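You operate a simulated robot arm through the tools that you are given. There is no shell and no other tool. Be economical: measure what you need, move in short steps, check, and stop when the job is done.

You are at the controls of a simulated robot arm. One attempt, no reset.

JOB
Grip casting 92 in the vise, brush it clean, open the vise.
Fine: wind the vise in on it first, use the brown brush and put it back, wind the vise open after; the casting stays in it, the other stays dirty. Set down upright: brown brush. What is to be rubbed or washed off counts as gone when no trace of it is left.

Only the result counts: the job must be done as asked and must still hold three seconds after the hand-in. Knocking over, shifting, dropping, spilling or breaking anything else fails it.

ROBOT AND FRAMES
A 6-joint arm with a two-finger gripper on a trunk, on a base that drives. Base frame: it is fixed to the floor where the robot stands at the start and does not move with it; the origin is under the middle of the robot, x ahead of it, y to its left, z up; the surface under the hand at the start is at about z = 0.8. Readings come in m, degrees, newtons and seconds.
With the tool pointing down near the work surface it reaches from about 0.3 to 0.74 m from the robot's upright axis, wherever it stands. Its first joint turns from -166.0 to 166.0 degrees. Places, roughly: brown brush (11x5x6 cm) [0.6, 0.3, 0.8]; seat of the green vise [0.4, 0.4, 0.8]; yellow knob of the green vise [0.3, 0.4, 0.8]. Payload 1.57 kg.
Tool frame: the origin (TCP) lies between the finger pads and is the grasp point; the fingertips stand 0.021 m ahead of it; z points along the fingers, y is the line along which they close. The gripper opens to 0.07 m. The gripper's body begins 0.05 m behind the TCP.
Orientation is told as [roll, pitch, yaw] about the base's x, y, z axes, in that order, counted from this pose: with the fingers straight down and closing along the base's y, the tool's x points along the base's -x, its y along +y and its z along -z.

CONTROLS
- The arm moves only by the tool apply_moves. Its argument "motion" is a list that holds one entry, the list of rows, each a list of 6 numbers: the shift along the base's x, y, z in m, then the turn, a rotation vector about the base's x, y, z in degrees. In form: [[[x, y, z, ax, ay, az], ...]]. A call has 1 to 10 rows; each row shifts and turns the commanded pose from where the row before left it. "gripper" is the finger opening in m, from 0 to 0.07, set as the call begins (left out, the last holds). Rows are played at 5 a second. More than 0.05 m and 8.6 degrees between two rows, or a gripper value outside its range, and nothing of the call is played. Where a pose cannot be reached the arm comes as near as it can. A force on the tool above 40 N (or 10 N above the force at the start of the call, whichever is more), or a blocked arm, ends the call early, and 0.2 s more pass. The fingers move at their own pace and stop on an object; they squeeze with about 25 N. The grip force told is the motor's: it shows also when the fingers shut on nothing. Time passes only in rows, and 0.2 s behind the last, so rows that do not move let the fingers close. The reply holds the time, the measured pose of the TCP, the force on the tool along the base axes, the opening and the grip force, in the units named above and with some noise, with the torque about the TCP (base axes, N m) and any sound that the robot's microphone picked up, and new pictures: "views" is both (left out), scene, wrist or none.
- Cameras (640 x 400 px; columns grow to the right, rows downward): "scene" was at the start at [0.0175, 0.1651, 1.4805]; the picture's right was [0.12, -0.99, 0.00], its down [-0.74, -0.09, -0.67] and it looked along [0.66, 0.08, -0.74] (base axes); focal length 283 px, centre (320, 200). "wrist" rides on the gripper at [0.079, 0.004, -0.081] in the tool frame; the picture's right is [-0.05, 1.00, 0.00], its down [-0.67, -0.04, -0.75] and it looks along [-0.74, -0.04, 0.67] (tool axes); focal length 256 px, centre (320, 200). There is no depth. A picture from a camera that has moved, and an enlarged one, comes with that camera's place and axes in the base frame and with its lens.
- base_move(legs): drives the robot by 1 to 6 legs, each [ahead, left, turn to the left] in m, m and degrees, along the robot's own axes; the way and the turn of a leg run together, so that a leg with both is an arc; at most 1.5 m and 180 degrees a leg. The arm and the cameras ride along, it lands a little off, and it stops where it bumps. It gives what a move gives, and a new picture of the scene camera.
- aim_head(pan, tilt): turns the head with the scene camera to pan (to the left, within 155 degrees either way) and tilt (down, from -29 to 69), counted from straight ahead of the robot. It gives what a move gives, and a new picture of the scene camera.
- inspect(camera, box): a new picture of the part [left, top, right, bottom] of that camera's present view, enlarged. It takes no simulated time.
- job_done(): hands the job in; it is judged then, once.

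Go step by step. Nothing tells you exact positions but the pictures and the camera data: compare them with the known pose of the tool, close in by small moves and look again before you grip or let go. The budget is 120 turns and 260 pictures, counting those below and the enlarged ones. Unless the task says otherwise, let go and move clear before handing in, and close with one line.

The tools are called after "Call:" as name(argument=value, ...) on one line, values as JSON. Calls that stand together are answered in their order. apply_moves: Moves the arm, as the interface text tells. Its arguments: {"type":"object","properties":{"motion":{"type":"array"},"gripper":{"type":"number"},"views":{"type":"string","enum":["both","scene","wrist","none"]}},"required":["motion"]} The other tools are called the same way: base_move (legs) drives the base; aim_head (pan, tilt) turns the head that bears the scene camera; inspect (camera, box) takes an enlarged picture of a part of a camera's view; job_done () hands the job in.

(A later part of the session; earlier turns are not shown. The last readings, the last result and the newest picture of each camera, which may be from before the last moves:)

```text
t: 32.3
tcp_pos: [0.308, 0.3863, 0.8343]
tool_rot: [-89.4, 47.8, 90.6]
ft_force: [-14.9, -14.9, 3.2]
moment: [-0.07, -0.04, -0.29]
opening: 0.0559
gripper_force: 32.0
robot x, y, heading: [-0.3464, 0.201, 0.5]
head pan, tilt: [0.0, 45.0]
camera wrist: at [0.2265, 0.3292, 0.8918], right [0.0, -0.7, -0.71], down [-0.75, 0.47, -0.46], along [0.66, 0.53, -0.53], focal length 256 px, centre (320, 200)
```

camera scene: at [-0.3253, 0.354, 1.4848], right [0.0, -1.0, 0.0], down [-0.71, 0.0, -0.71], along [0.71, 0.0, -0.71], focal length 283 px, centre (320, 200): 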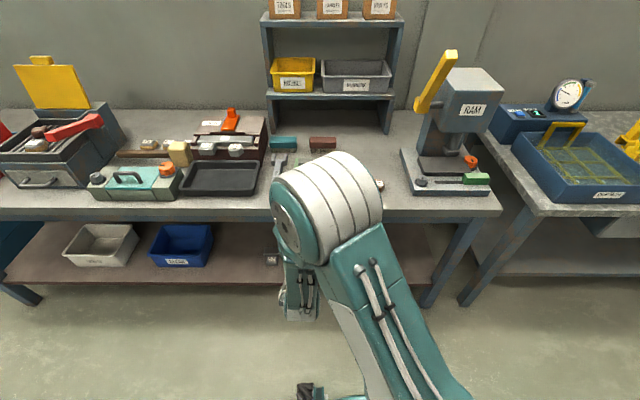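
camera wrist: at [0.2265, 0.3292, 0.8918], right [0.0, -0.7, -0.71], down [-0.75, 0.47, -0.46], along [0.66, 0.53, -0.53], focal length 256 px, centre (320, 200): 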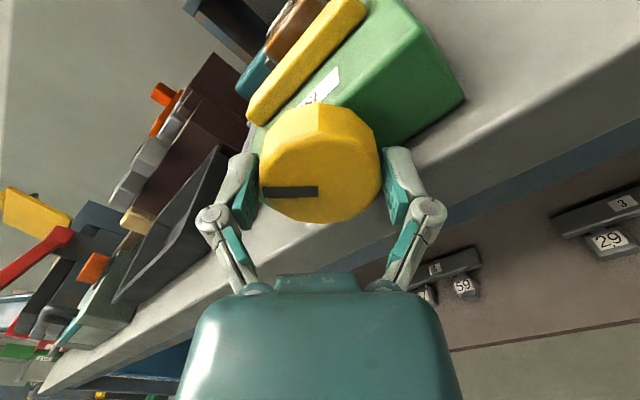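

Call:
apply_moves(motion=[[[0, 0, 0, 8.5, 0, 0], [0, 0, 0, 8.5, 0, 0], [0, 0, 0, 8.5, 0, 0]]], views="both")

Call:
inspect(camera="wrist", box=[200, 0, 480, 230])

```text
t: 33.0
tcp_pos: [0.3071, 0.3833, 0.837]
tool_rot: [-89.9, 32.6, 89.9]
ft_force: [-14.4, -9.5, 11.3]
moment: [-0.09, 0.35, 0.37]
opening: 0.0557
gripper_force: 32.8
robot x, y, heading: [-0.3459, 0.1939, 0.1]
head pan, tilt: [0.0, 45.0]
stopped in row 3: the force on the tool passed its limit at 44 N (the readings are from after the stop); the commanded pose is now the measured one
camera scene: at [-0.327, 0.3512, 1.4851], right [0.0, -1.0, 0.0], down [-0.71, 0.0, -0.71], along [0.71, 0.0, -0.71], focal length 283 px, centre (320, 200)
camera wrist: at [0.2258, 0.3141, 0.8764], right [0.0, -0.49, -0.87], down [-0.74, 0.58, -0.33], along [0.67, 0.64, -0.37], focal length 256 px, centre (320, 200)
```

scene: 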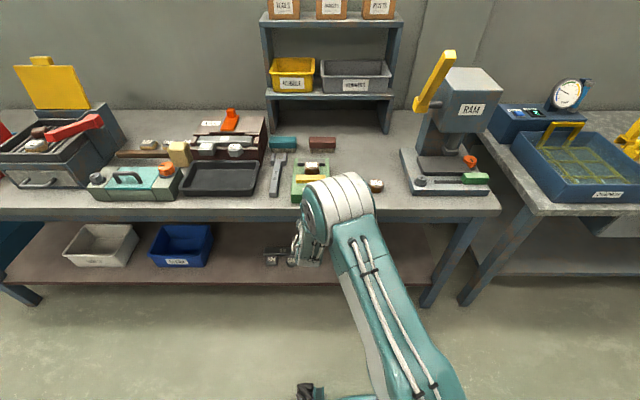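
wrist: 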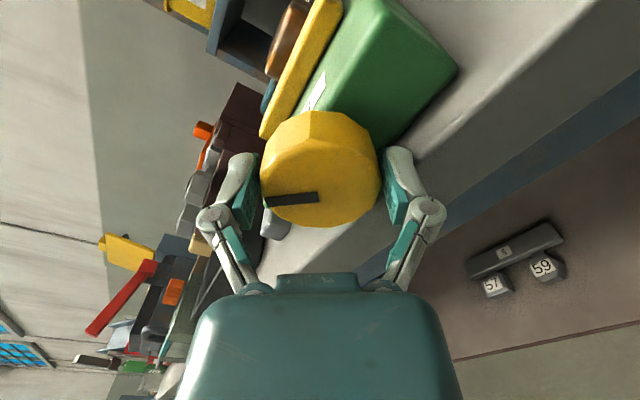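

```text
1.74 times, centred on (340, 115) of wrist
camera zoom: at [0.2258, 0.3141, 0.8764], right [0.0, -0.49, -0.87], down [-0.74, 0.58, -0.33], along [0.67, 0.64, -0.37], focal length 445 px, centre (285, 348)
```

zoom: 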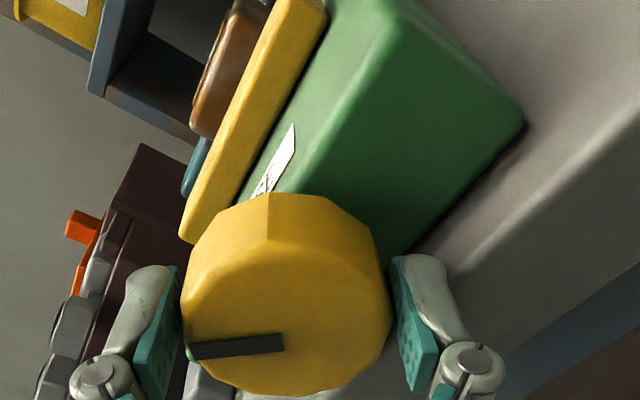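

Call:
inspect(camera="scene", box=[270, 140, 350, 210])

```text
5.71 times, centred on (310, 175) of scene
camera zoom: at [-0.327, 0.3512, 1.4851], right [0.0, -1.0, 0.0], down [-0.71, 0.0, -0.71], along [0.71, 0.0, -0.71], focal length 1618 px, centre (377, 343)
```

zoom: 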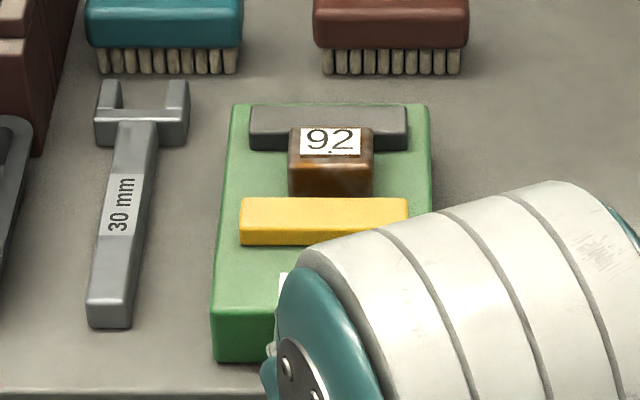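

The yellow jaw has advanced about 8 mm for about 55°, so clockwise closes it. I need roughly 160° more, and the stop was probably the lower finger meeting the bench. I'll release slightly, back out, rotate back and re-grip.

Call:
apply_moves(motion=[[[0, 0, 0, 0, 0, 0], [-0.015, 0, 0, 0, 0, 0], [-0.02, 0.003, 0, 0, 0, 0], [0, 0, 0, -8.6, 0, 0], [0, 0, 0, -8.6, 0, 0], [0, 0, 0, -8.6, 0, 0], [0, 0, 0, -8.6, 0, 0], [0, 0, 0, -8.6, 0, 0], [0, 0, 0, -8.6, 0, 0], [0, 0, 0, -8.6, 0, 0]]], gripper=0.06, views="none")

Call:
apply_moves(motion=[[[0, 0, 0, -8.6, 0, 0], [0, 0, 0, -8.6, 0, 0], [0, 0, 0, -8.6, 0, 0], [0, 0, 0, -8.6, 0, 0], [0, 0, 0, -8.6, 0, 0], [0, 0, 0, 0, 0, 0]]], gripper=0.07, views="wrist")

```text
t: 35.1
tcp_pos: [0.2742, 0.3868, 0.8365]
tool_rot: [88.3, 86.9, -91.9]
ft_force: [0.1, -0.2, 0.5]
moment: [0.0, -0.04, -0.02]
opening: 0.0601
gripper_force: 0.0
robot x, y, heading: [-0.3447, 0.1986, 0.5]
head pan, tilt: [0.0, 45.0]
```

```text
t: 36.5
tcp_pos: [0.2737, 0.3882, 0.8362]
tool_rot: [90.1, 44.0, -90.1]
ft_force: [0.7, -0.2, -0.2]
moment: [-0.01, 0.0, 0.01]
opening: 0.07
gripper_force: 0.0
robot x, y, heading: [-0.3486, 0.1961, 0.2]
head pan, tilt: [0.0, 45.0]
camera wrist: at [0.1912, 0.4418, 0.8937], right [0.0, -0.73, 0.68], down [-0.75, -0.45, -0.49], along [0.67, -0.51, -0.54], focal length 256 px, centre (320, 200)
```

wrist: 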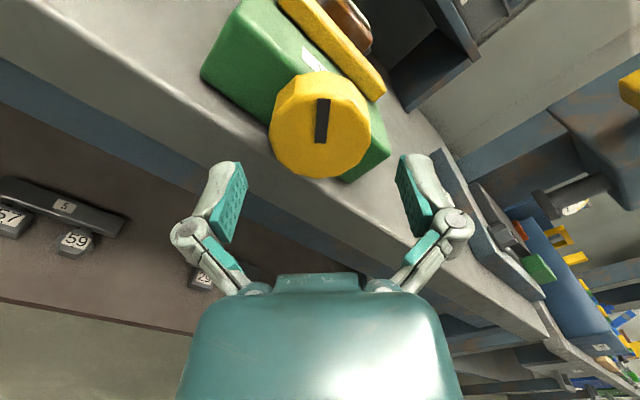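

Call:
apply_moves(motion=[[[0, -0.0005, 0, 7, 0, 0], [0.015, 0, 0, 0, 0, 0], [0.01, 0, 0, 0, 0, 0], [0.007, 0, 0, 0, 0, 0], [0, 0, 0, 0, 0, 0]]], gripper=0.062, views="wrist")

Call:
apply_moves(motion=[[[0, 0, 0, 0, 0, 0], [0, 0, 0, 0, 0, 0]]], gripper=0.045, views="wrist")

```text
t: 37.8
tcp_pos: [0.3055, 0.3874, 0.8359]
tool_rot: [90.0, 51.0, -90.2]
ft_force: [-1.2, 1.1, 0.8]
moment: [0.0, 0.02, -0.03]
opening: 0.0621
gripper_force: 0.1
robot x, y, heading: [-0.3456, 0.1955, 0.6]
head pan, tilt: [0.0, 45.0]
camera wrist: at [0.223, 0.4336, 0.9003], right [0.0, -0.81, 0.59], down [-0.75, -0.39, -0.54], along [0.67, -0.44, -0.6], focal length 256 px, centre (320, 200)
```

wrist: 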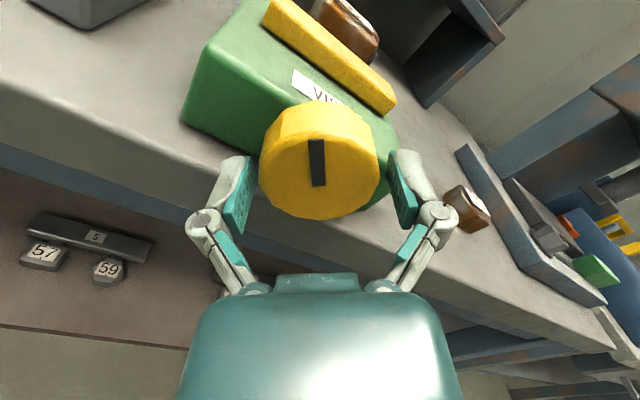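

```text
t: 38.4
tcp_pos: [0.3036, 0.3874, 0.836]
tool_rot: [90.0, 50.9, -90.2]
ft_force: [-3.1, 1.4, -2.4]
moment: [0.01, 0.03, 0.18]
opening: 0.0559
gripper_force: 31.9
robot x, y, heading: [-0.3465, 0.1972, 0.2]
head pan, tilt: [0.0, 45.0]
camera wrist: at [0.2226, 0.434, 0.9], right [0.0, -0.81, 0.59], down [-0.75, -0.39, -0.54], along [0.67, -0.44, -0.6], focal length 256 px, centre (320, 200)
```

wrist: 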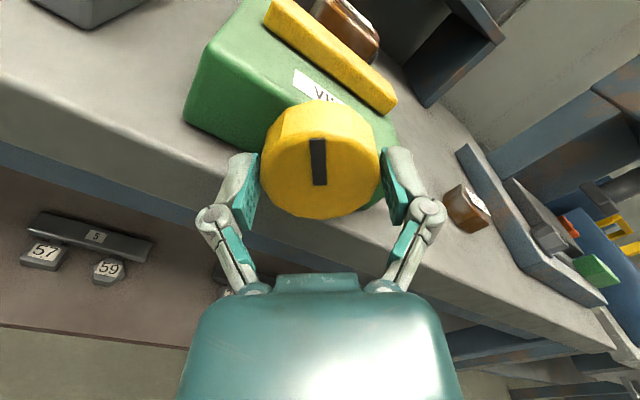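

Gripped cleanly. I'll turn clockwise by about 84°.

Call:
apply_moves(motion=[[[0, 0, 0, 8.4, 0, 0], [0, 0, 0, 8.4, 0, 0], [0, 0, 0, 8.4, 0, 0], [0, 0, 0, 8.4, 0, 0], [0, 0, 0, 8.4, 0, 0], [0, 0, 0, 8.4, 0, 0], [0, 0, 0, 8.4, 0, 0], [0, 0, 0, 8.4, 0, 0], [0, 0, 0, 8.4, 0, 0], [0, 0, 0, 8.4, 0, 0]]], views="both")

Call:
inspect(camera="scene", box=[270, 140, 350, 210])

```text
t: 40.5
tcp_pos: [0.3051, 0.386, 0.8361]
tool_rot: [-89.4, 44.8, 90.1]
ft_force: [-16.5, -11.7, -0.2]
moment: [-0.09, 0.02, -0.21]
opening: 0.056
gripper_force: 32.1
robot x, y, heading: [-0.345, 0.2021, 0.5]
head pan, tilt: [0.0, 45.0]
camera scene: at [-0.3259, 0.3512, 1.4851], right [0.0, -1.0, 0.0], down [-0.71, 0.0, -0.71], along [0.71, 0.0, -0.71], focal length 283 px, centre (320, 200)
camera wrist: at [0.2239, 0.3265, 0.8888], right [-0.01, -0.67, -0.75], down [-0.75, 0.5, -0.44], along [0.67, 0.55, -0.5], focal length 256 px, centre (320, 200)
```

scene: 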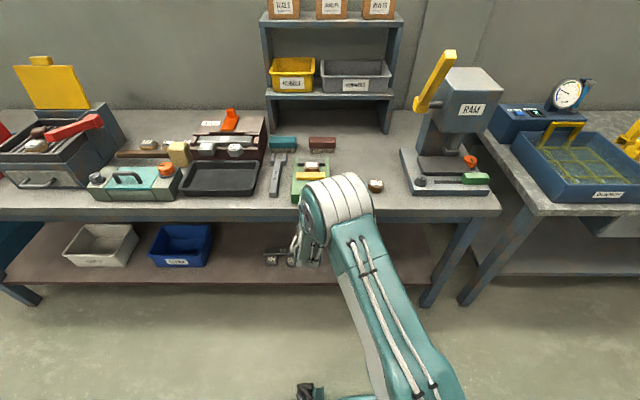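
wrist: 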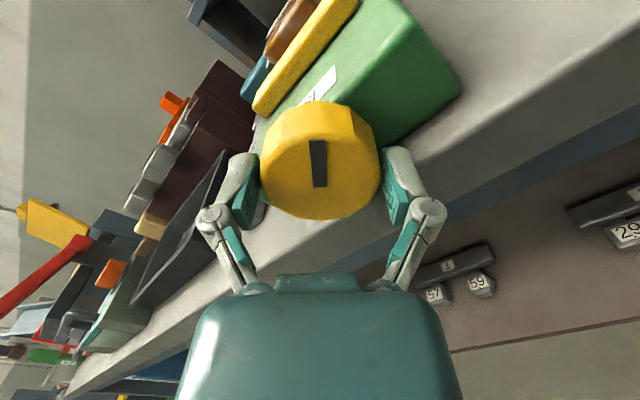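

```text
5.71 times, centred on (310, 175) of scene
camera zoom: at [-0.3259, 0.3512, 1.4851], right [0.0, -1.0, 0.0], down [-0.71, 0.0, -0.71], along [0.71, 0.0, -0.71], focal length 1618 px, centre (377, 343)
```

zoom: 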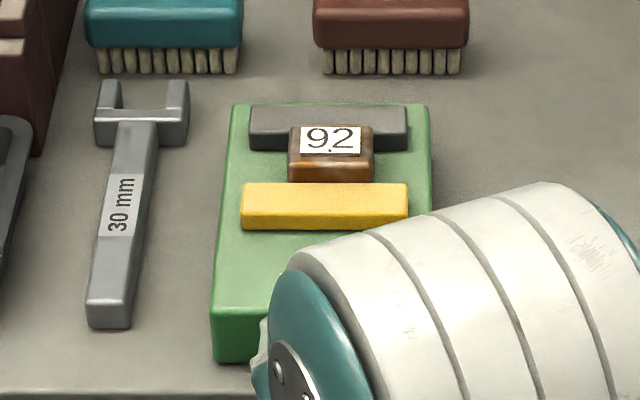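

The jaw is now near the casting. One more ratchet cycle.

Call:
apply_moves(motion=[[[0, 0, 0, 0, 0, 0], [-0.015, 0, 0, 0, 0, 0], [-0.018, 0.0015, 0, 0, 0, 0], [0, 0, 0, -8.6, 0, 0], [0, 0, 0, -8.6, 0, 0], [0, 0, 0, -8.6, 0, 0], [0, 0, 0, -8.6, 0, 0], [0, 0, 0, -8.6, 0, 0], [0, 0, 0, -8.6, 0, 0], [0, 0, 0, -8.6, 0, 0]]], gripper=0.061, views="none")

Call:
apply_moves(motion=[[[0, 0, 0, -8.6, 0, 0], [0, 0, 0, -8.6, 0, 0], [0, 0, 0, -6, 0, 0], [0.013, 0, 0, 0, 0, 0], [0.01, 0, 0, 0, 0, 0], [0.009, 0, 0, 0, 0, 0], [0, 0, 0, 0, 0, 0]]], gripper=0.062, views="wrist")

Call:
apply_moves(motion=[[[0, 0, 0, 0, 0, 0], [0, 0, 0, 0, 0, 0]]], gripper=0.045, views="wrist")

```text
t: 42.8
tcp_pos: [0.272, 0.39, 0.8367]
tool_rot: [89.8, 74.7, -90.3]
ft_force: [0.4, -0.3, 0.4]
moment: [0.02, 0.0, 0.0]
opening: 0.0612
gripper_force: 0.0
robot x, y, heading: [-0.3464, 0.2015, 0.3]
head pan, tilt: [0.0, 45.0]
```

```text
t: 44.4
tcp_pos: [0.305, 0.3889, 0.8374]
tool_rot: [90.0, 51.5, -90.1]
ft_force: [0.0, -0.7, 0.8]
moment: [0.0, -0.01, 0.01]
opening: 0.062
gripper_force: 0.0
robot x, y, heading: [-0.3434, 0.1938, 0.3]
head pan, tilt: [0.0, 45.0]
camera wrist: at [0.2236, 0.4353, 0.9016], right [0.0, -0.82, 0.58], down [-0.75, -0.38, -0.54], along [0.67, -0.43, -0.61], focal length 256 px, centre (320, 200)
```

wrist: 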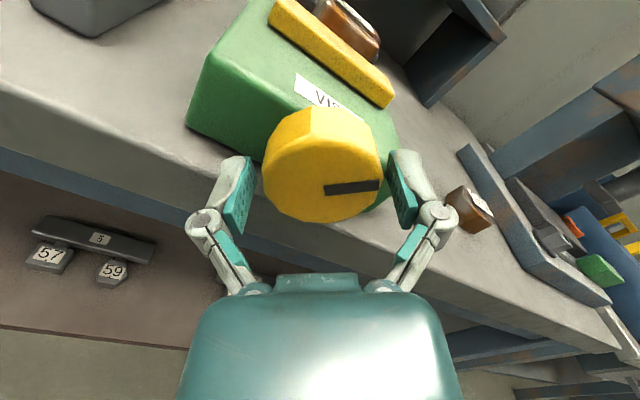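

```text
t: 45.0
tcp_pos: [0.3054, 0.3888, 0.8372]
tool_rot: [90.1, 51.7, -90.0]
ft_force: [-5.0, -5.1, 5.6]
moment: [0.01, 0.17, -0.27]
opening: 0.0557
gripper_force: 32.4
robot x, y, heading: [-0.3459, 0.1957, 0.4]
head pan, tilt: [0.0, 45.0]
camera wrist: at [0.2234, 0.4347, 0.902], right [0.0, -0.82, 0.58], down [-0.75, -0.38, -0.55], along [0.67, -0.43, -0.61], focal length 256 px, centre (320, 200)
```

wrist: 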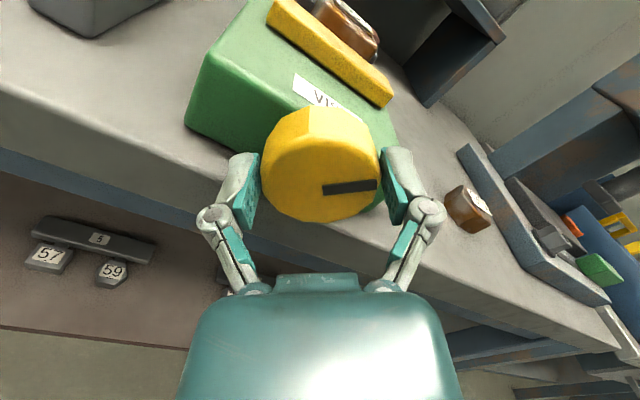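

Call:
apply_moves(motion=[[[0, -0.001, -0.001, 8.4, 0, 0], [0, 0, 0, 8.4, 0, 0], [0, 0, 0, 8.4, 0, 0], [0, 0, 0, 8.4, 0, 0], [0, 0, 0, 8.4, 0, 0], [0, 0, 0, 8.4, 0, 0], [0, 0, 0, 8.4, 0, 0], [0, 0, 0, 8.4, 0, 0], [0, 0, 0, 8.4, 0, 0], [0, 0, 0, 8.4, 0, 0]]], views="both")

Call:
inspect(camera="scene", box=[270, 140, 350, 210])

```text
t: 47.1
tcp_pos: [0.3037, 0.3862, 0.8341]
tool_rot: [-89.7, 44.3, 90.1]
ft_force: [3.3, -5.8, -2.1]
moment: [-0.84, -0.06, -0.09]
opening: 0.0554
gripper_force: 31.7
robot x, y, heading: [-0.3458, 0.1941, 0.3]
head pan, tilt: [0.0, 45.0]
camera scene: at [-0.3249, 0.3524, 1.4849], right [0.0, -1.0, 0.0], down [-0.71, 0.0, -0.71], along [0.71, 0.0, -0.71], focal length 283 px, centre (320, 200)
camera wrist: at [0.2226, 0.327, 0.8871], right [0.0, -0.66, -0.75], down [-0.75, 0.5, -0.44], along [0.67, 0.56, -0.49], focal length 256 px, centre (320, 200)
```

scene: 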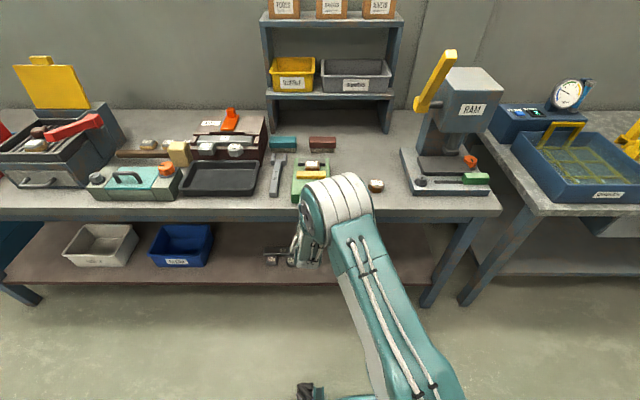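
wrist: 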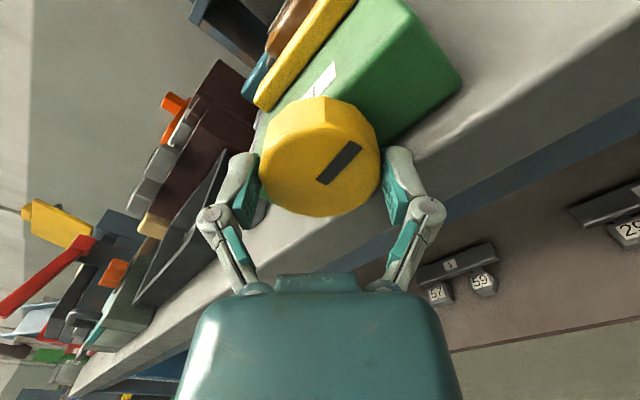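

```text
5.71 times, centred on (310, 175) of scene
camera zoom: at [-0.3249, 0.3524, 1.4849], right [0.0, -1.0, 0.0], down [-0.71, 0.0, -0.71], along [0.71, 0.0, -0.71], focal length 1618 px, centre (377, 343)
```

zoom: 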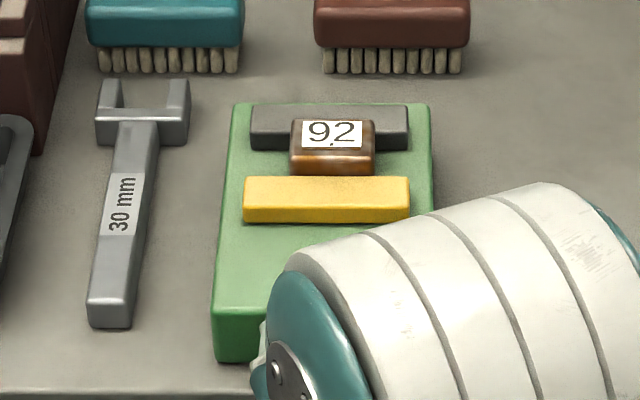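

The casting is clamped against the fixed jaw: reaction torque rose to 0.84 N·m, the fingers slipped on the knob, and the gap is about the casting's size. I'll release, back out, and bring the tool to point down with the fingers closing along x for the brush.

Call:
apply_moves(motion=[[[0, 0, 0, 0, 0, 0], [-0.015, 0, 0, 0, 0, 0], [-0.02, 0, 0, 0, 0, 0], [-0.04, 0, 0.01, 0, 0, 0], [-0.03, 0, 0.03, 8.5, 0, 0], [-0.01, 0, 0.03, 8.5, 0, 0], [0, 0, 0.03, 8.5, 0, 0], [0, 0, 0.03, 8.5, 0, 0], [0, 0, 0.03, 8.5, 0, 0], [0, 0, 0.02, 1.8, 0, 0]]], gripper=0.061, views="none")

Call:
apply_moves(motion=[[[0, 0, 0, 0, 8.5, 0], [0, 0, 0, 0, 8.5, 0], [0, 0, 0, 0, 8.5, 0], [0, 0, 0, 0, 8.5, 0], [0, 0, 0, 0, 8.5, 0], [0, 0, 0, 0, 8.5, 0], [0, 0, 0, 0, 8.5, 0], [0, 0, 0, 0, 8.5, 0], [0, 0, 0, 0, 8.5, 0], [0, 0, 0, 0, 8.5, 0]]], gripper=0.07, views="scene")

Call:
inspect(camera="scene", box=[270, 140, 350, 220])

```text
t: 49.4
tcp_pos: [0.1885, 0.3875, 1.0162]
tool_rot: [-89.7, -0.1, 90.0]
ft_force: [0.2, -0.8, 0.3]
moment: [-0.01, -0.01, 0.0]
opening: 0.061
gripper_force: 0.0
robot x, y, heading: [-0.3469, 0.1997, 0.3]
head pan, tilt: [0.0, 45.0]
```

```text
t: 51.5
tcp_pos: [0.1903, 0.3888, 1.0146]
tool_rot: [-4.6, 0.1, 90.2]
ft_force: [0.0, 0.2, 1.0]
moment: [-0.02, -0.03, 0.01]
opening: 0.07
gripper_force: 0.0
robot x, y, heading: [-0.3466, 0.1975, 0.3]
head pan, tilt: [0.0, 45.0]
camera scene: at [-0.3256, 0.3532, 1.4849], right [0.0, -1.0, 0.0], down [-0.71, 0.0, -0.71], along [0.71, 0.0, -0.71], focal length 283 px, centre (320, 200)
```

scene: 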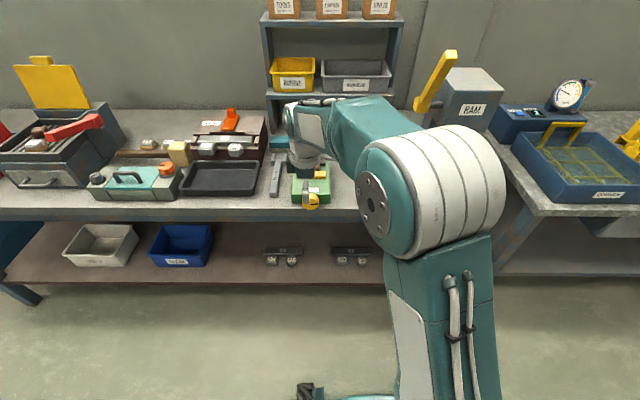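

```text
5.00 times, centred on (310, 180) of scene
camera zoom: at [-0.3256, 0.3532, 1.4849], right [0.0, -1.0, 0.0], down [-0.71, 0.0, -0.71], along [0.71, 0.0, -0.71], focal length 1416 px, centre (370, 300)
```

zoom: 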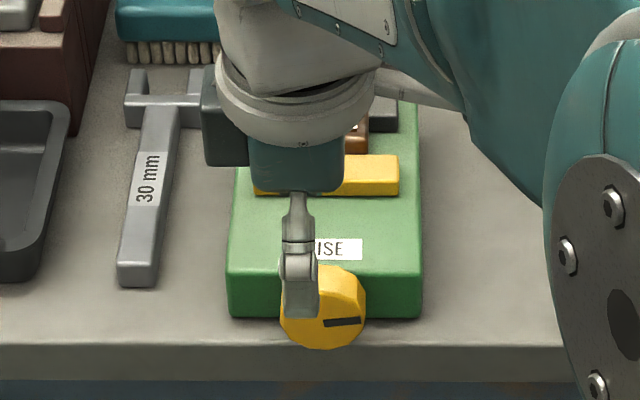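

The knob mark has gone round to the right, so it turned about 175°. I'll finish the tilt and drive forward to reach the brush.

Call:
apply_moves(motion=[[[0, 0, 0.03, 0, 5, 0], [0, 0, 0.03, 0, 0, 0]]], views="none")

Call:
base_move(legs=[[0.31, 0, 0]])

```text
t: 52.1
tcp_pos: [0.1899, 0.3888, 1.0745]
tool_rot: [0.2, 0.1, 90.0]
ft_force: [0.5, -0.5, -0.1]
moment: [-0.01, 0.03, -0.01]
opening: 0.0699
gripper_force: 0.0
robot x, y, heading: [-0.3473, 0.1968, 0.1]
head pan, tilt: [0.0, 45.0]
```

```text
t: 54.2
tcp_pos: [0.5017, 0.3916, 1.0754]
tool_rot: [0.2, -0.1, 90.1]
ft_force: [-0.1, -0.4, 0.2]
moment: [-0.02, 0.04, 0.01]
opening: 0.07
gripper_force: 0.1
robot x, y, heading: [-0.0334, 0.198, 0.4]
head pan, tilt: [0.0, 45.0]
camera scene: at [-0.0154, 0.3549, 1.4849], right [0.01, -1.0, 0.0], down [-0.71, -0.01, -0.71], along [0.71, 0.0, -0.71], focal length 283 px, centre (320, 200)
```

scene: 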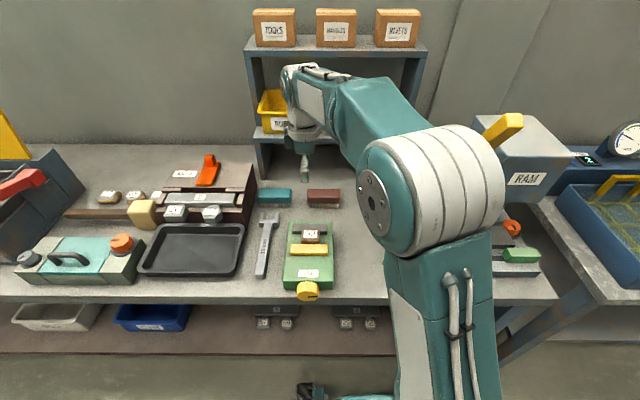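

Call:
apply_moves(motion=[[[0.03, -0.018, -0.01, 0, 0, 0], [0.03, -0.018, -0.02, 0, 0, 0], [0.03, -0.018, -0.02, 0, 0, 0], [0.03, 0, -0.02, 0, 0, 0]]])

Call:
inspect(camera="scene", box=[250, 160, 370, 240])

```text
t: 55.2
tcp_pos: [0.6223, 0.3373, 1.0077]
tool_rot: [0.2, 0.0, 90.1]
ft_force: [0.1, 0.2, 0.4]
moment: [-0.03, 0.02, -0.02]
opening: 0.0699
gripper_force: 0.2
robot x, y, heading: [-0.035, 0.1994, 0.5]
head pan, tilt: [0.0, 45.0]
camera scene: at [-0.0147, 0.3547, 1.4849], right [0.01, -1.0, 0.0], down [-0.71, -0.01, -0.71], along [0.71, 0.0, -0.71], focal length 283 px, centre (320, 200)
camera wrist: at [0.6176, 0.2577, 1.0876], right [-1.0, 0.05, 0.0], down [0.04, 0.67, 0.74], along [0.04, 0.74, -0.67], focal length 256 px, centre (320, 200)
```

scene: 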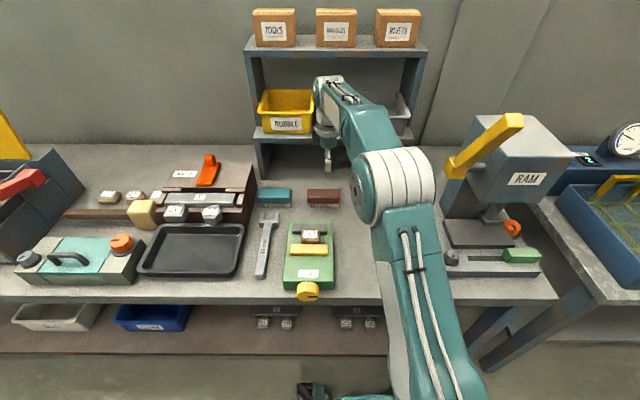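
wrist: 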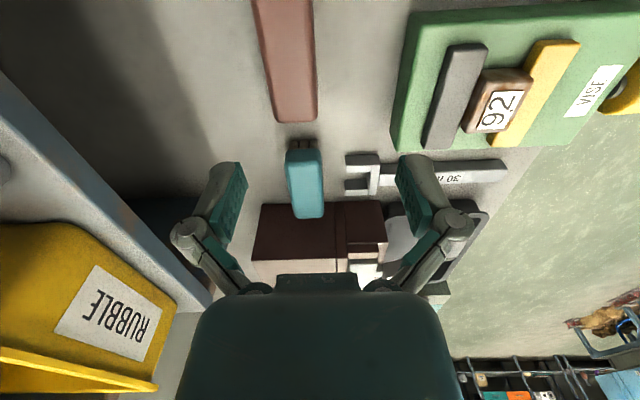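

```text
5.00 times, centred on (310, 200) of scene
camera zoom: at [-0.0147, 0.3547, 1.4849], right [0.01, -1.0, 0.0], down [-0.71, -0.01, -0.71], along [0.71, 0.0, -0.71], focal length 1416 px, centre (370, 200)
```

zoom: 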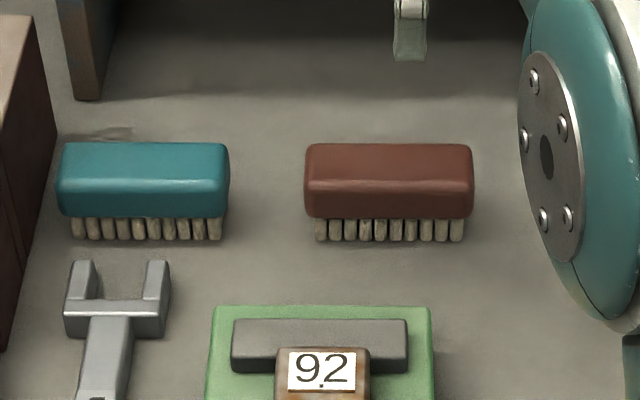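

The brush's top centre comes out near [0.645, 0.340, 0.86]. I'll move over it and check from lower down.

Call:
apply_moves(motion=[[[0.022, 0.001, -0.03, 0, 0, 0], [0, 0, -0.04, 0, 0, 0], [0, 0, -0.02, 0, 0, 0], [0, 0, 0, 0, 0, 0]]])

```text
t: 56.2
tcp_pos: [0.6425, 0.3365, 0.9147]
tool_rot: [0.2, 0.0, 90.1]
ft_force: [0.5, 0.6, -0.2]
moment: [0.0, 0.01, 0.0]
opening: 0.07
gripper_force: 0.0
robot x, y, heading: [-0.0353, 0.2027, 0.2]
head pan, tilt: [0.0, 45.0]
camera scene: at [-0.0146, 0.3546, 1.4849], right [0.01, -1.0, 0.0], down [-0.71, -0.01, -0.71], along [0.71, 0.0, -0.71], focal length 283 px, centre (320, 200)
camera wrist: at [0.6378, 0.2576, 0.9961], right [-1.0, 0.05, 0.0], down [0.04, 0.67, 0.74], along [0.04, 0.74, -0.67], focal length 256 px, centre (320, 200)
```

scene: 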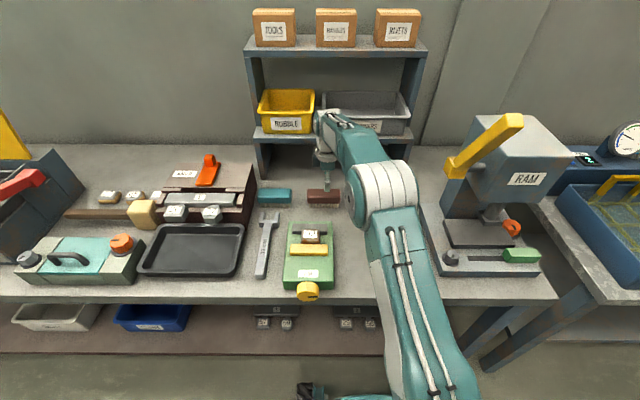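
wrist: 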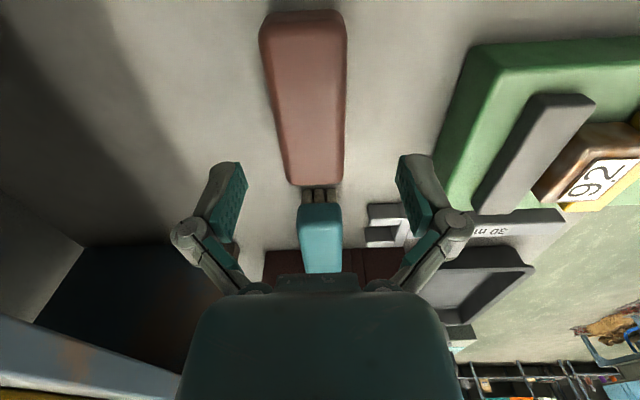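

Call:
apply_moves(motion=[[[0.004, 0.001, -0.03, 0, 0, 0], [0, 0, -0.025, 0, 0, 0], [0, 0, -0.017, 0, 0, 0], [0, 0, 0, 0, 0, 0]]], views="both")

Call:
inspect(camera="scene", box=[280, 150, 360, 220])

```text
t: 57.2
tcp_pos: [0.6455, 0.3388, 0.8415]
tool_rot: [0.1, 0.0, 90.1]
ft_force: [-0.1, 0.1, 0.4]
moment: [-0.01, 0.02, 0.0]
opening: 0.0698
gripper_force: 0.0
robot x, y, heading: [-0.0332, 0.1989, 0.3]
head pan, tilt: [0.0, 45.0]
camera scene: at [-0.0145, 0.3546, 1.4849], right [0.01, -1.0, 0.0], down [-0.71, -0.01, -0.71], along [0.71, 0.0, -0.71], focal length 283 px, centre (320, 200)
camera wrist: at [0.6411, 0.259, 0.9226], right [-1.0, 0.05, 0.0], down [0.04, 0.67, 0.74], along [0.04, 0.74, -0.67], focal length 256 px, centre (320, 200)
```

scene: 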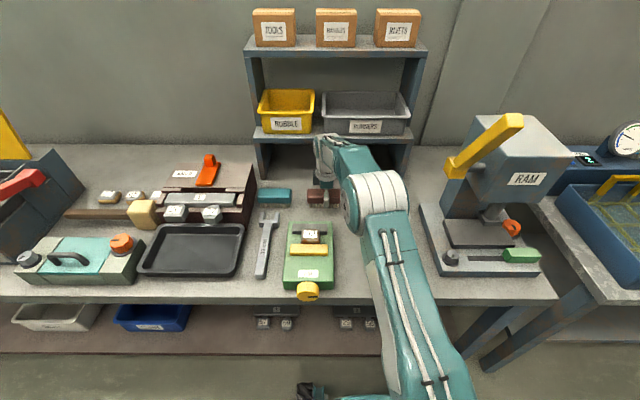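
wrist: 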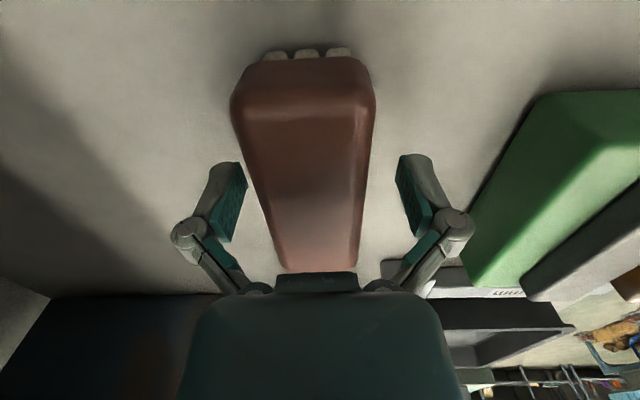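

```text
5.71 times, centred on (320, 185) of scene
camera zoom: at [-0.0145, 0.3546, 1.4849], right [0.01, -1.0, 0.0], down [-0.71, -0.01, -0.71], along [0.71, 0.0, -0.71], focal length 1618 px, centre (320, 286)
```

zoom: 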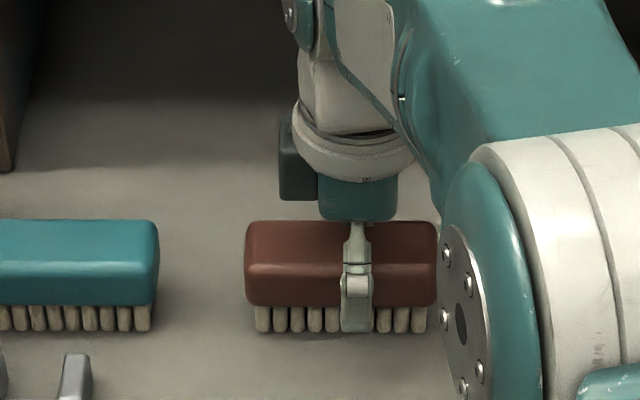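

Call:
apply_moves(motion=[[[0, 0.007, 0.002, 0, 0, 0], [0, 0, 0, 0, 0, 0]]], views="none")

Call:
apply_moves(motion=[[[0, 0, 0, 0, 0, 0], [0, 0, 0, 0, 0, 0], [0, 0, 0, 0, 0, 0]]], gripper=0.03)

```text
t: 57.8
tcp_pos: [0.6452, 0.3454, 0.8425]
tool_rot: [0.3, 0.0, 90.0]
ft_force: [-0.4, 0.0, 1.1]
moment: [-0.03, 0.0, 0.0]
opening: 0.0702
gripper_force: 0.0
robot x, y, heading: [-0.0358, 0.1991, 0.5]
head pan, tilt: [0.0, 45.0]
```

```text
t: 58.6
tcp_pos: [0.6448, 0.3448, 0.8448]
tool_rot: [0.1, 0.1, 90.2]
ft_force: [1.1, 0.4, 12.5]
moment: [-0.03, 0.02, -0.01]
opening: 0.0455
gripper_force: 25.6
robot x, y, heading: [-0.038, 0.2031, 0.2]
head pan, tilt: [0.0, 45.0]
camera scene: at [-0.0155, 0.3544, 1.485], right [0.01, -1.0, 0.0], down [-0.71, -0.01, -0.71], along [0.71, 0.0, -0.71], focal length 283 px, centre (320, 200)
camera wrist: at [0.6414, 0.2659, 0.9259], right [-1.0, 0.05, 0.0], down [0.04, 0.67, 0.75], along [0.04, 0.74, -0.67], focal length 256 px, centre (320, 200)
```

scene: 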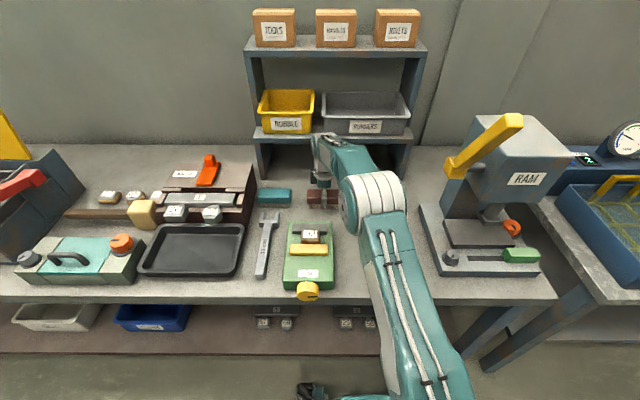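
wrist: 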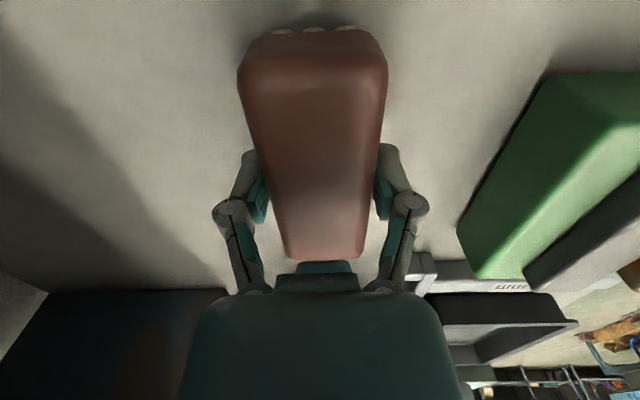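

Brush gripped, and I've noted its home TCP as [0.645, 0.345, 0.845]. Lifting it and carrying it over the casting.

Call:
apply_moves(motion=[[[0, 0, 0.04, 0, 0, 0], [0, 0, 0.045, 0, 0, 0], [0, 0, 0.025, 0, 0, 0], [-0.045, 0.01, 0, 0, 0, 0], [-0.045, 0.01, 0, 0, 0, 0], [-0.045, 0.01, 0, 0, 0, 0], [-0.047, 0.01, 0, 0, 0, 0], [0, 0, 0, 0, 0, 0]]])

Call:
inspect(camera="scene", box=[260, 180, 360, 270])

```text
t: 60.4
tcp_pos: [0.4642, 0.3845, 0.9542]
tool_rot: [0.2, 0.1, 90.2]
ft_force: [-0.4, -0.5, -0.5]
moment: [-0.02, 0.01, 0.02]
opening: 0.0453
gripper_force: 25.1
robot x, y, heading: [-0.0375, 0.1955, 0.4]
head pan, tilt: [0.0, 45.0]
camera scene: at [-0.0155, 0.3549, 1.4849], right [0.01, -1.0, 0.0], down [-0.71, -0.01, -0.71], along [0.71, 0.0, -0.71], focal length 283 px, centre (320, 200)
camera wrist: at [0.4599, 0.305, 1.0355], right [-1.0, 0.05, 0.0], down [0.04, 0.67, 0.74], along [0.04, 0.74, -0.67], focal length 256 px, centre (320, 200)
```

scene: 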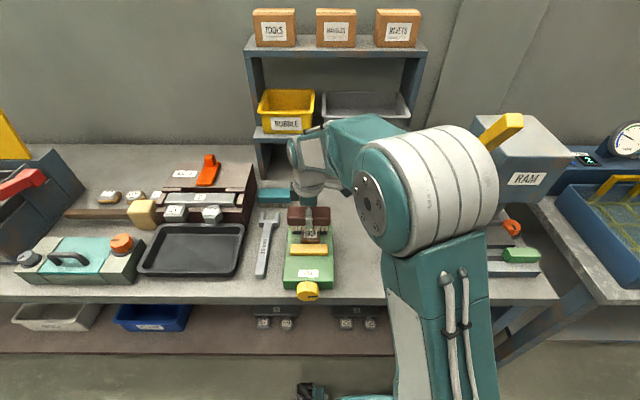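
wrist: 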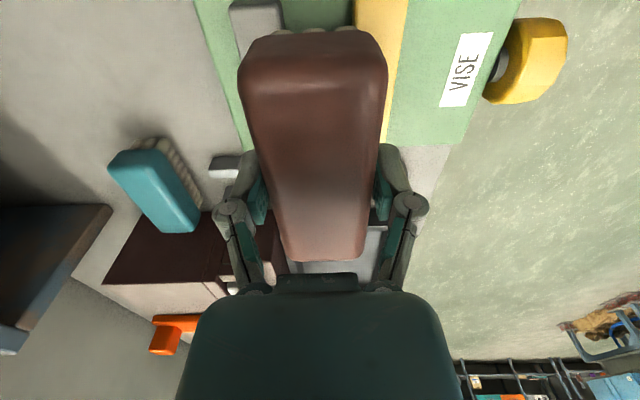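

```text
4.44 times, centred on (310, 225) of scene
camera zoom: at [-0.0155, 0.3549, 1.4849], right [0.01, -1.0, 0.0], down [-0.71, -0.01, -0.71], along [0.71, 0.0, -0.71], focal length 1259 px, centre (364, 89)
```

zoom: 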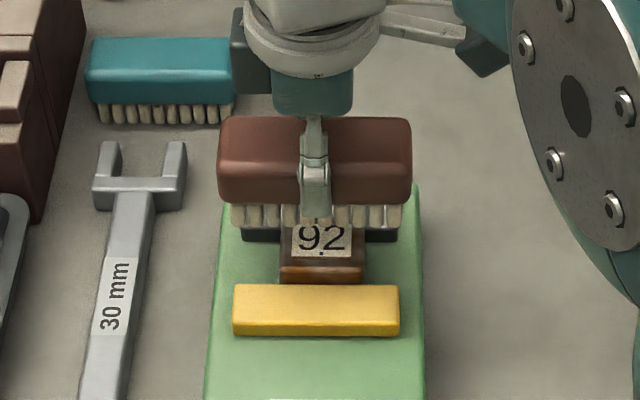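

Well aligned. Going down onto the casting top gently.

Call:
apply_moves(motion=[[[0, 0, -0.02, 0, 0, 0], [0, 0, -0.01, 0, 0, 0], [0, 0, -0.003, 0, 0, 0], [0, 0, -0.003, 0, 0, 0]]], views="none")

Call:
inspect(camera="scene", box=[260, 180, 360, 270])

```text
t: 61.4
tcp_pos: [0.4638, 0.386, 0.9199]
tool_rot: [0.2, 0.0, 90.1]
ft_force: [-0.2, -0.6, -1.6]
moment: [-0.02, -0.05, -0.03]
opening: 0.0452
gripper_force: 24.9
robot x, y, heading: [-0.0332, 0.2, 0.2]
head pan, tilt: [0.0, 45.0]
```

```text
4.44 times, centred on (310, 225) of scene
camera zoom: at [-0.0153, 0.3549, 1.4849], right [0.01, -1.0, 0.0], down [-0.71, -0.01, -0.71], along [0.71, 0.0, -0.71], focal length 1259 px, centre (364, 89)
```

zoom: 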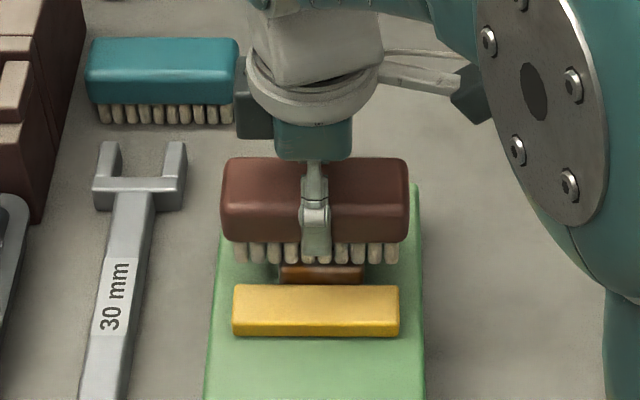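

Call:
apply_moves(motion=[[[0, 0, -0.002, 0, 0, 0], [0, 0, -0.002, 0, 0, 0], [0, 0, 0, 0, 0, 0]]], views="none")

```text
t: 62.2
tcp_pos: [0.4653, 0.3851, 0.9172]
tool_rot: [0.0, -0.1, 90.1]
ft_force: [2.3, -1.0, 16.4]
moment: [-0.03, -0.13, 0.01]
opening: 0.0459
gripper_force: 25.6
robot x, y, heading: [-0.0358, 0.2017, 0.5]
head pan, tilt: [0.0, 45.0]
```

Contact at about 16 N. I'll ease off slightly and stroke along y.

Call:
apply_moves(motion=[[[0, 0.015, 0.001, 0, 0, 0], [0, 0.015, 0, 0, 0, 0], [0, -0.02, 0, 0, 0, 0], [0, -0.02, 0, 0, 0, 0], [0, -0.02, 0, 0, 0, 0], [0, 0.02, 0, 0, 0, 0], [0, 0.02, 0, 0, 0, 0], [0, 0.02, 0, 0, 0, 0], [0, -0.02, 0, 0, 0, 0], [0, -0.01, 0, 0, 0, 0]]], views="none")

Call:
apply_moves(motion=[[[0, -0.02, 0, 0, 0, 0], [0, -0.015, 0, 0, 0, 0], [0, 0.02, 0, 0, 0, 0], [0, 0.02, 0, 0, 0, 0], [0, 0.02, 0, 0, 0, 0], [0, -0.02, 0, 0, 0, 0], [0, -0.02, 0, 0, 0, 0], [0, 0.015, 0, 0, 0, 0], [0, 0, 0.04, 0, 0, 0], [0.03, 0, 0.03, 0, 0, 0]]], views="scene")

Call:
inspect(camera="scene", box=[260, 180, 360, 270])

```text
t: 64.4
tcp_pos: [0.4641, 0.3843, 0.9165]
tool_rot: [0.3, -0.1, 90.1]
ft_force: [-0.2, -0.2, -1.5]
moment: [0.0, -0.02, 0.02]
opening: 0.0458
gripper_force: 24.9
robot x, y, heading: [-0.0369, 0.1949, 0.5]
head pan, tilt: [0.0, 45.0]
```

```text
t: 66.6
tcp_pos: [0.4946, 0.3848, 0.9869]
tool_rot: [0.2, 0.0, 90.1]
ft_force: [0.8, 0.0, -0.5]
moment: [0.01, 0.0, 0.01]
opening: 0.0456
gripper_force: 25.4
robot x, y, heading: [-0.035, 0.1981, 0.5]
head pan, tilt: [0.0, 45.0]
camera scene: at [-0.0152, 0.3544, 1.4849], right [0.01, -1.0, 0.0], down [-0.71, -0.01, -0.71], along [0.71, 0.0, -0.71], focal length 283 px, centre (320, 200)
```

scene: 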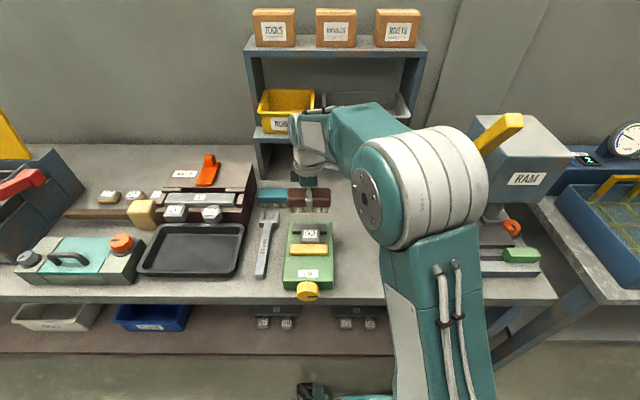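

```text
4.44 times, centred on (310, 225) of scene
camera zoom: at [-0.0152, 0.3544, 1.4849], right [0.01, -1.0, 0.0], down [-0.71, -0.01, -0.71], along [0.71, 0.0, -0.71], focal length 1259 px, centre (364, 89)
```

zoom: 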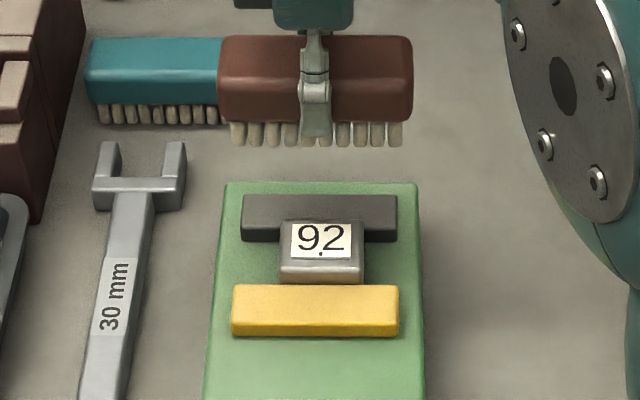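

The casting is now grey. I'll check for traces.

Call:
inspect(camera="scene", box=[296, 220, 328, 250])

```text
13.33 times, centred on (312, 235) of scene
camera zoom: at [-0.0152, 0.3544, 1.4849], right [0.01, -1.0, 0.0], down [-0.71, -0.01, -0.71], along [0.71, 0.0, -0.71], focal length 3776 px, centre (427, -267)
```

zoom: 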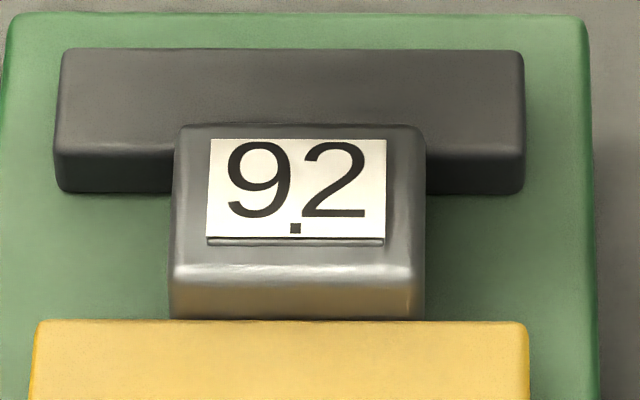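

It looks clean, with a faint warm tint near the yellow jaw that may be a reflection. I'll do one more pass to be sure and compare.

Call:
apply_moves(motion=[[[-0.03, 0, -0.03, 0, 0, 0], [0, 0, -0.03, 0, 0, 0], [0, 0, -0.0105, 0, 0, 0], [0, 0.02, -0.001, 0, 0, 0], [0, 0.01, 0, 0, 0, 0], [0, -0.02, 0, 0, 0, 0], [0, -0.02, 0, 0, 0, 0], [0, -0.02, 0, 0, 0, 0], [0, 0.02, 0, 0, 0, 0], [0, 0.02, 0, 0, 0, 0]]], views="none")

Call:
apply_moves(motion=[[[0, 0.02, 0, 0, 0, 0], [0, -0.02, 0, 0, 0, 0], [0, -0.02, 0, 0, 0, 0], [0, -0.02, 0, 0, 0, 0], [0, 0.02, 0, 0, 0, 0], [0, 0.02, 0, 0, 0, 0], [0, 0.02, 0, 0, 0, 0], [0, -0.03, 0, 0, 0, 0], [0, 0, 0.04, 0, 0, 0], [0.03, 0, 0.03, 0, 0, 0]]], views="none")

Call:
inspect(camera="scene", box=[296, 220, 328, 250])

```text
t: 68.8
tcp_pos: [0.4628, 0.3952, 0.9145]
tool_rot: [0.3, 0.0, 90.0]
ft_force: [0.2, -3.7, 8.8]
moment: [-0.28, -0.06, -0.02]
opening: 0.0454
gripper_force: 24.7
robot x, y, heading: [-0.0357, 0.1965, 0.2]
head pan, tilt: [0.0, 45.0]
```

```text
t: 71.0
tcp_pos: [0.4957, 0.384, 0.9847]
tool_rot: [0.3, 0.1, 90.0]
ft_force: [-0.5, -0.1, -1.9]
moment: [0.0, 0.01, -0.02]
opening: 0.0454
gripper_force: 25.7
robot x, y, heading: [-0.0374, 0.2009, 0.5]
head pan, tilt: [0.0, 45.0]
```

```text
13.33 times, centred on (312, 235) of scene
camera zoom: at [-0.0152, 0.3546, 1.4849], right [0.01, -1.0, 0.0], down [-0.71, -0.01, -0.71], along [0.71, 0.0, -0.71], focal length 3776 px, centre (427, -267)
```

zoom: 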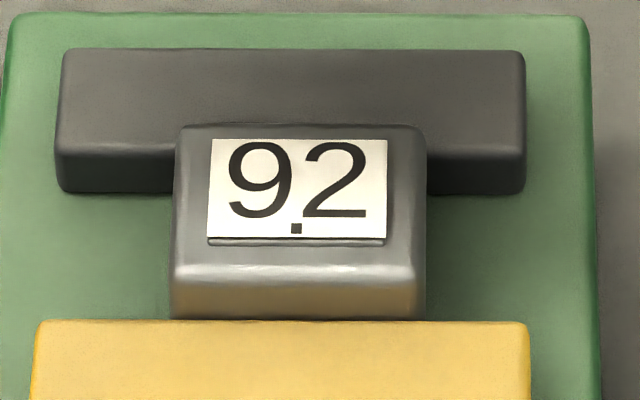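

Unchanged, so it's clean. Taking the brush back to its place.

Call:
apply_moves(motion=[[[0.04, -0.01, 0, 0, 0, 0], [0.04, -0.01, 0, 0, 0, 0], [0.04, -0.01, 0, 0, 0, 0], [0.0295, -0.0092, 0, 0, 0, 0], [0, 0, -0.045, 0, 0, 0], [0, 0, -0.045, 0, 0, 0], [0, 0, -0.035, 0, 0, 0], [0, 0, 0, 0, 0, 0]]])

Call:
inspect(camera="scene", box=[280, 150, 360, 220])

```text
t: 72.8
tcp_pos: [0.6434, 0.3449, 0.8605]
tool_rot: [0.2, 0.0, 90.2]
ft_force: [0.2, 0.0, -1.9]
moment: [0.02, 0.01, -0.01]
opening: 0.0454
gripper_force: 24.7
robot x, y, heading: [-0.0355, 0.1953, 0.1]
head pan, tilt: [0.0, 45.0]
camera scene: at [-0.0144, 0.3547, 1.4849], right [0.01, -1.0, 0.0], down [-0.71, -0.01, -0.71], along [0.71, 0.0, -0.71], focal length 283 px, centre (320, 200)
camera wrist: at [0.6388, 0.2668, 0.9409], right [-1.0, 0.05, 0.0], down [0.04, 0.67, 0.74], along [0.04, 0.74, -0.67], focal length 256 px, centre (320, 200)
```

scene: 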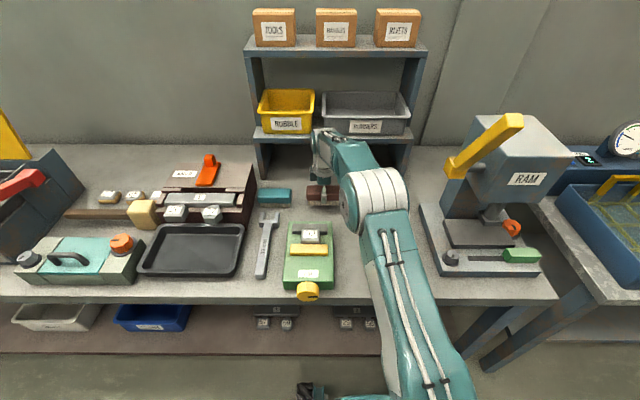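
wrist: 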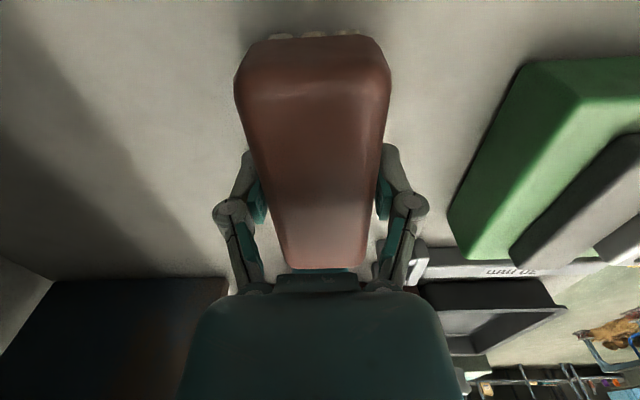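

```text
5.71 times, centred on (320, 185) of scene
camera zoom: at [-0.0144, 0.3547, 1.4849], right [0.01, -1.0, 0.0], down [-0.71, -0.01, -0.71], along [0.71, 0.0, -0.71], focal length 1618 px, centre (320, 286)
```

zoom: 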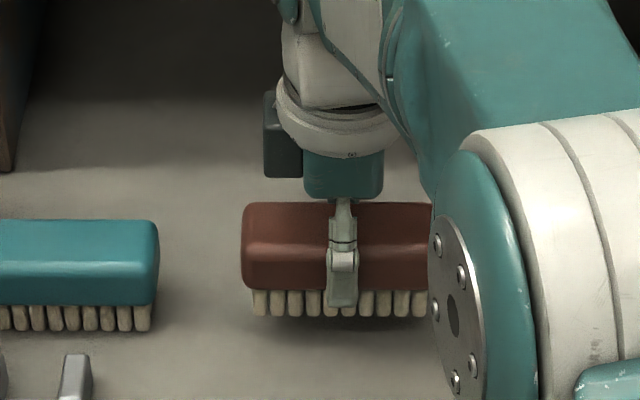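

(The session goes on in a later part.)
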